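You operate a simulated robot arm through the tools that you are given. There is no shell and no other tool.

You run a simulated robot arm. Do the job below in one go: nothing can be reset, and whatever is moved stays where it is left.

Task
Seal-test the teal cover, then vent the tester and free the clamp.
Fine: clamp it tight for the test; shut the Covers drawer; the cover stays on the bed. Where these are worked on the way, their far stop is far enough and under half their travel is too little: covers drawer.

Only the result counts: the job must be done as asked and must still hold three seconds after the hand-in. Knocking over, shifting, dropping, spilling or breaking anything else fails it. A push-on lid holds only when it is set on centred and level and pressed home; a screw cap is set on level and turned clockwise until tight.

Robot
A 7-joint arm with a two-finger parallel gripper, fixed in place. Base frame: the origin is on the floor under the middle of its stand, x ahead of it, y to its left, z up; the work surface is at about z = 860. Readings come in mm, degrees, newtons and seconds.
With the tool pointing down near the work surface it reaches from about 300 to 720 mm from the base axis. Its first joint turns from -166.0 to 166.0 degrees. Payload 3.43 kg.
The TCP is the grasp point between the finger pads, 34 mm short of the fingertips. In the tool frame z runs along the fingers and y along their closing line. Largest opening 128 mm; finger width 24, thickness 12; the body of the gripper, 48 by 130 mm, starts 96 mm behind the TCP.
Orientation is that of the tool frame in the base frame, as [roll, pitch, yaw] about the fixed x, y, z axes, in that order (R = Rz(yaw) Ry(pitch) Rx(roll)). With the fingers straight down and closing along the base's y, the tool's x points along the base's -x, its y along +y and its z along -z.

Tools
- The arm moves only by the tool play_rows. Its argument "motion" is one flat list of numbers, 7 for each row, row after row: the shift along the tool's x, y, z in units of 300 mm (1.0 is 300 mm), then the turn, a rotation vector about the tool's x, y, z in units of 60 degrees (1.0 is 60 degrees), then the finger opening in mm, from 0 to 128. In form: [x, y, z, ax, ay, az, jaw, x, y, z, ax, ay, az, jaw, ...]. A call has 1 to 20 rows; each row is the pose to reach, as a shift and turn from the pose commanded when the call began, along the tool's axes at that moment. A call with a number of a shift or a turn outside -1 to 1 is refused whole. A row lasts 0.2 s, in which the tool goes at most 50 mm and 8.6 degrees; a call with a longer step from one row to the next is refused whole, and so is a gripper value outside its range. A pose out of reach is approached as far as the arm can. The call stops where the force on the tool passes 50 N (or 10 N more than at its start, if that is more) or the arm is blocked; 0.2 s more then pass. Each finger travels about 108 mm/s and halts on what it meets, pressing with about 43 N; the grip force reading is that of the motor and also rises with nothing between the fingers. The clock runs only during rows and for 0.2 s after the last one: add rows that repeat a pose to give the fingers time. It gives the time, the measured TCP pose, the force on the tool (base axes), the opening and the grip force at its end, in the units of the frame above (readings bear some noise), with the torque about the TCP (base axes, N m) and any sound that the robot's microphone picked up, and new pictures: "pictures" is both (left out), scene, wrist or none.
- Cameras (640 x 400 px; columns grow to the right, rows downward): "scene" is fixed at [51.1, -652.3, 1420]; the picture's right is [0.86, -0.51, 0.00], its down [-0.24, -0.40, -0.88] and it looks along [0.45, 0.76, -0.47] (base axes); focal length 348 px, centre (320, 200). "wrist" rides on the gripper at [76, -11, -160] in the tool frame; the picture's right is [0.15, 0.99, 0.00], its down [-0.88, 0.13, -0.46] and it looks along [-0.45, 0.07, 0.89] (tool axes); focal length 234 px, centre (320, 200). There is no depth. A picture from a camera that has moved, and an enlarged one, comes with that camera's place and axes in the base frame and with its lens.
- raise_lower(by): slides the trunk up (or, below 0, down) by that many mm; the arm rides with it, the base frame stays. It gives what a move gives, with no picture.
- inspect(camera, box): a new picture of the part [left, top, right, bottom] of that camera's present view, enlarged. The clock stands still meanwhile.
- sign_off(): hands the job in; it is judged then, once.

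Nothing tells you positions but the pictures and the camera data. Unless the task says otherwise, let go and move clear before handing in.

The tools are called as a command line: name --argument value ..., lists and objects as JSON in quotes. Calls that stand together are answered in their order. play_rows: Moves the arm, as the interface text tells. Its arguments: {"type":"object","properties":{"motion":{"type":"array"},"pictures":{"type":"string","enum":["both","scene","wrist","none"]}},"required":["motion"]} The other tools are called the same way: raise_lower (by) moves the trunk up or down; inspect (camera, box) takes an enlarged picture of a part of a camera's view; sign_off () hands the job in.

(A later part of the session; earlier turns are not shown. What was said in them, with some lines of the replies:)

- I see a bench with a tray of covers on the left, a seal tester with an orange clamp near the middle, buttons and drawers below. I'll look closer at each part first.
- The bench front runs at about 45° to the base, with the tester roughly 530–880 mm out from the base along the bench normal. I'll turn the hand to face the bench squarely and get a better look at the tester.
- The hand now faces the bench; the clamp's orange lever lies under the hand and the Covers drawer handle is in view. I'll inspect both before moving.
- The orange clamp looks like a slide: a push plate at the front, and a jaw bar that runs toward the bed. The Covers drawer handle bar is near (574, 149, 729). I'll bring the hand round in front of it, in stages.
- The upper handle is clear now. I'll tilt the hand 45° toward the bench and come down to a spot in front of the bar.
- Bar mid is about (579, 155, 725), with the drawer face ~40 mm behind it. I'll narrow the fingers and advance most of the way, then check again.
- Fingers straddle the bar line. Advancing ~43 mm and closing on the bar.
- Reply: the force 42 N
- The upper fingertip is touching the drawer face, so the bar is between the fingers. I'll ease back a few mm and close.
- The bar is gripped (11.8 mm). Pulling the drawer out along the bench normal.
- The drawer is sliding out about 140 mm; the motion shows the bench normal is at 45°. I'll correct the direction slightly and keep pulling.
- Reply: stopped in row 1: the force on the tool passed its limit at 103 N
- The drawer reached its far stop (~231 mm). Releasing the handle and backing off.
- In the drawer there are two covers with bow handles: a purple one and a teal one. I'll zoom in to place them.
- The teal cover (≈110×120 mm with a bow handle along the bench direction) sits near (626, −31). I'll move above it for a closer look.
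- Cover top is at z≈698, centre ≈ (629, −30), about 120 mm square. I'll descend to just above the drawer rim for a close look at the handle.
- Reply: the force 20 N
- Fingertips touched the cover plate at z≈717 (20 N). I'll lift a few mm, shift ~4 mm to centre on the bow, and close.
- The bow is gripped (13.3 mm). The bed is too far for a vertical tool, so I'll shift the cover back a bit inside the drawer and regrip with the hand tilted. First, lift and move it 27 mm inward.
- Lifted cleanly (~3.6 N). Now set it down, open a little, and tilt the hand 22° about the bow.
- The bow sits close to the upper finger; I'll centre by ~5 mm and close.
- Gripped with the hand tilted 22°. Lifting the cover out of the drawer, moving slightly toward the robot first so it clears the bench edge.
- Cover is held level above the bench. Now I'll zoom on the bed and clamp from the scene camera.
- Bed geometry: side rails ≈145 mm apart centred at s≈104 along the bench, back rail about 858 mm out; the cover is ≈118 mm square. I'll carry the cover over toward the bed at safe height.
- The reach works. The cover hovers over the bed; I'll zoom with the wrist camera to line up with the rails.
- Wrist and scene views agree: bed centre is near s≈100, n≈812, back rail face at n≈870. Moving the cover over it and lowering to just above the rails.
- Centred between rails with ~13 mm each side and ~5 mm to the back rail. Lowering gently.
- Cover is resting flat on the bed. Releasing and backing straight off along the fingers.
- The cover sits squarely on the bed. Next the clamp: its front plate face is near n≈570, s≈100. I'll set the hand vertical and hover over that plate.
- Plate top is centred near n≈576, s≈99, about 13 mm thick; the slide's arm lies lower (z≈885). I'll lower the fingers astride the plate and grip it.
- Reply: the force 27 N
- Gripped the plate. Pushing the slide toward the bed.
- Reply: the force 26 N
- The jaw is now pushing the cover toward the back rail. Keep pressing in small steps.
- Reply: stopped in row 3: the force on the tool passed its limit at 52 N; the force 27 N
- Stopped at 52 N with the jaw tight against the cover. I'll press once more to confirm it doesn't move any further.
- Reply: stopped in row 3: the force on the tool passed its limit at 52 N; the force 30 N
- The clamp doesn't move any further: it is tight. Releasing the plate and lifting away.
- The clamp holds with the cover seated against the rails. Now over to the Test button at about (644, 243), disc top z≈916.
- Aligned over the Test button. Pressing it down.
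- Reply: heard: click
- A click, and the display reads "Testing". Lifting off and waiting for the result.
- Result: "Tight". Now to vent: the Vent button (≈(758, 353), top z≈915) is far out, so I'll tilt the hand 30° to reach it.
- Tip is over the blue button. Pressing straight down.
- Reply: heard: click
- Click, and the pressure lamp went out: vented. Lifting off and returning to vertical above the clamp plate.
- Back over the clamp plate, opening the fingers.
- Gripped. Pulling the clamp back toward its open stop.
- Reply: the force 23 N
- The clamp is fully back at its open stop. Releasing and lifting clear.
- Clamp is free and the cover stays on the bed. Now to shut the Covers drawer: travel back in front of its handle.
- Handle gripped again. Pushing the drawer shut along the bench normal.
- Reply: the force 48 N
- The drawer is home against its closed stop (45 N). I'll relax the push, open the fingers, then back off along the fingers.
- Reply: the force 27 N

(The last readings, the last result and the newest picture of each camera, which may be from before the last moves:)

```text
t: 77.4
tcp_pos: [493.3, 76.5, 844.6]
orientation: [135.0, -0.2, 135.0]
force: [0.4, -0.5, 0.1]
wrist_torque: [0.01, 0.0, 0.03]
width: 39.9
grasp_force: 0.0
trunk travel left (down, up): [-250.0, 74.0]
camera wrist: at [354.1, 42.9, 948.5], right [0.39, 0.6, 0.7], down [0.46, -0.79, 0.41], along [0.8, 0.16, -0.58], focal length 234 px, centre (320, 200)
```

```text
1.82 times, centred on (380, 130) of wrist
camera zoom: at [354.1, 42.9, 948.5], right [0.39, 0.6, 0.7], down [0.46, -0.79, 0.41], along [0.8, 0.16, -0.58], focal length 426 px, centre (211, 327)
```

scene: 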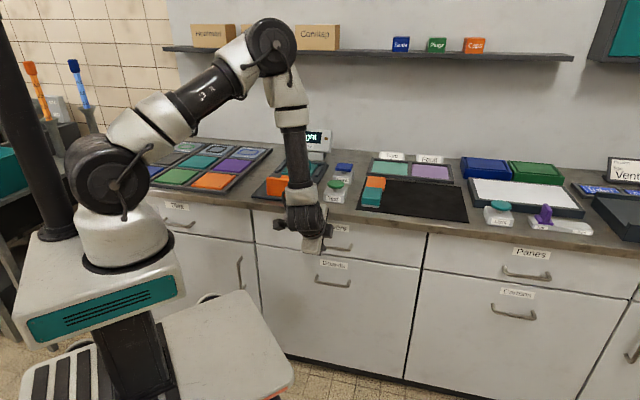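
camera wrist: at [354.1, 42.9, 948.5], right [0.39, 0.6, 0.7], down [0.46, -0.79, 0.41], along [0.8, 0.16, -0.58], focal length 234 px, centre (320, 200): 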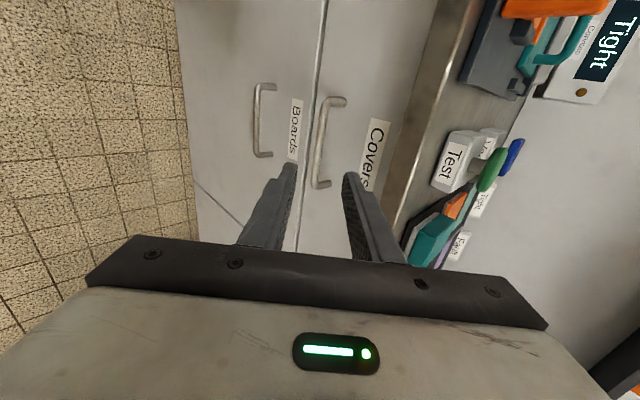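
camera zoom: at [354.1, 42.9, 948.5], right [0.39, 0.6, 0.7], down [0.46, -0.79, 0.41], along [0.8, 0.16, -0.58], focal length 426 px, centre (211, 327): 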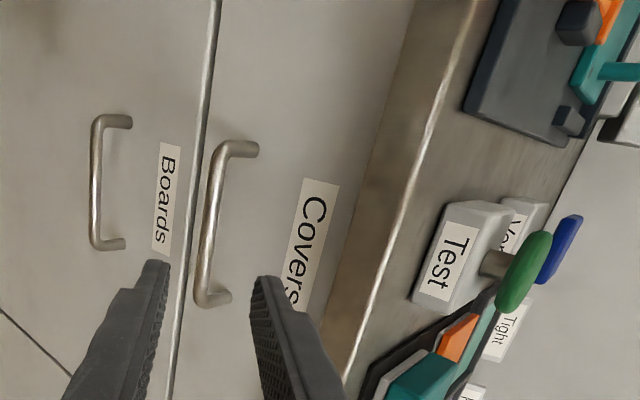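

The Covers drawer is flush shut. Raising the hand clear to check the final state.

play_rows --motion '[0, 0.059, -0.098, 0.1, 0, 0, 40, 0, 0.118, -0.196, 0.2, 0, 0, 40, 0, 0.177, -0.295, 0.3, 0, 0, 40, 0, 0.236, -0.393, 0.4, 0, 0, 40, 0, 0.295, -0.491, 0.5, 0, 0, 40, 0, 0.354, -0.589, 0.6, 0, 0, 40, 0, 0.354, -0.589, 0.7, 0, 0, 40, 0, 0.354, -0.589, 0.75, 0, 0, 40, 0, 0.354, -0.589, 0.75, 0, 0, 40]' --pictures "both"

inspect --camera "scene" --box '[230, 110, 450, 300]'

inspect --camera "scene" --box '[250, 120, 350, 205]'

```text
t: 79.4
tcp_pos: [460.1, 38.9, 1045.0]
orientation: [180.0, -0.3, 135.0]
force: [0.3, -0.1, 0.5]
wrist_torque: [-0.05, -0.03, 0.01]
width: 39.8
grasp_force: 0.1
trunk travel left (down, up): [-250.0, 74.0]
camera wrist: at [399.2, 83.8, 1204.4], right [0.6, 0.8, 0.0], down [0.72, -0.53, 0.45], along [0.36, -0.27, -0.89], focal length 234 px, centre (320, 200)
```

scene: 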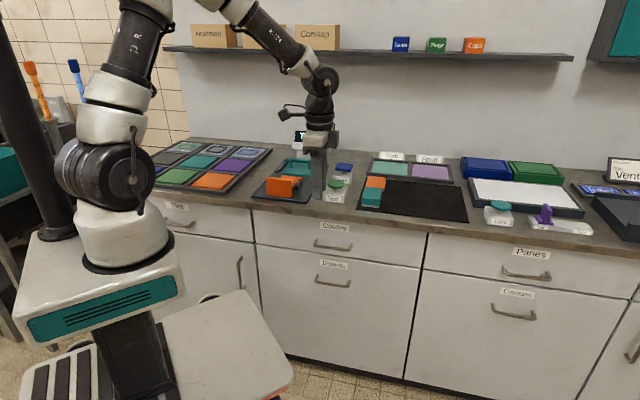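
wrist: 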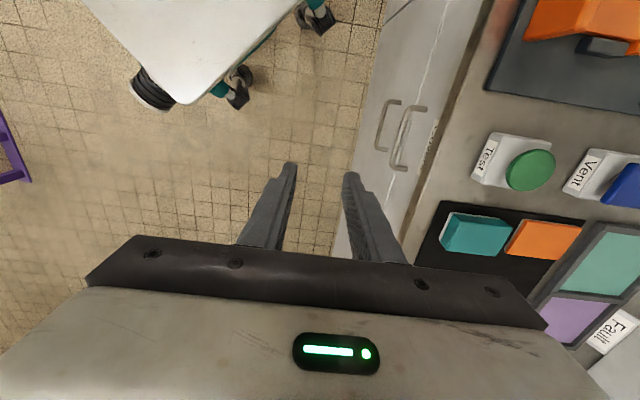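

```text
2.11 times, centred on (340, 205) of scene
camera zoom: at [51.1, -652.3, 1420.0], right [0.86, -0.51, 0.0], down [-0.24, -0.4, -0.88], along [0.45, 0.76, -0.47], focal length 734 px, centre (278, 190)
```

zoom: 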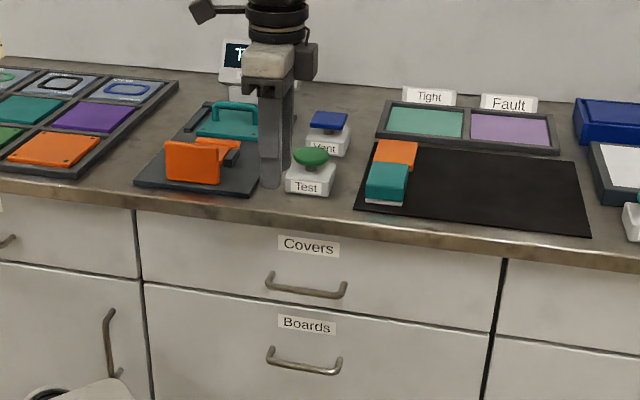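

```text
4.71 times, centred on (300, 162) of scene
camera zoom: at [51.1, -652.3, 1420.0], right [0.86, -0.51, 0.0], down [-0.24, -0.4, -0.88], along [0.45, 0.76, -0.47], focal length 1640 px, centre (414, 376)
```

zoom: 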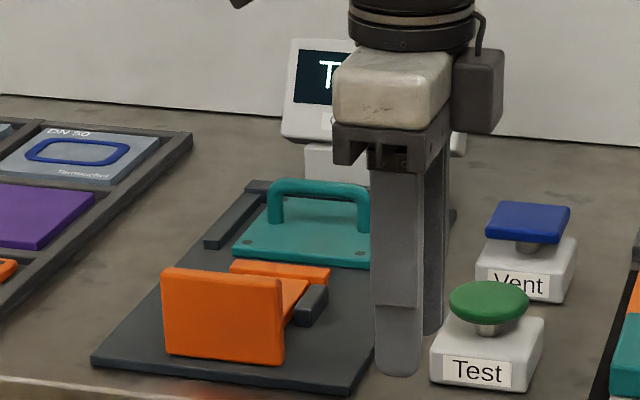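

The test read "Tight", the tester is vented (lamp out), and the clamp is back at its open stop. The teal cover is on the bed, the Covers drawer is shut, and the hand is clear, so I'm handing in.

sign_off

```text
The job is handed in.
```

The teal cover passed its seal test: the display read "Tight". I've handed the job in.

- **Clamp:** I pushed it up against the cover until the force limit stopped it at 52 N, and a second push moved it no further. After the test I drew it back to its open stop.
- **Vent:** I pressed Vent after the result came up. It clicked and the lamp on the tester went out.
- **Cover:** It is still on the bed, against the back rail.
- **Covers drawer:** I pulled it out to its far stop to get the cover, then pushed it shut, flush with the drawer below.

The last pictures show nothing else moved, and the hand was open and clear when I handed in.
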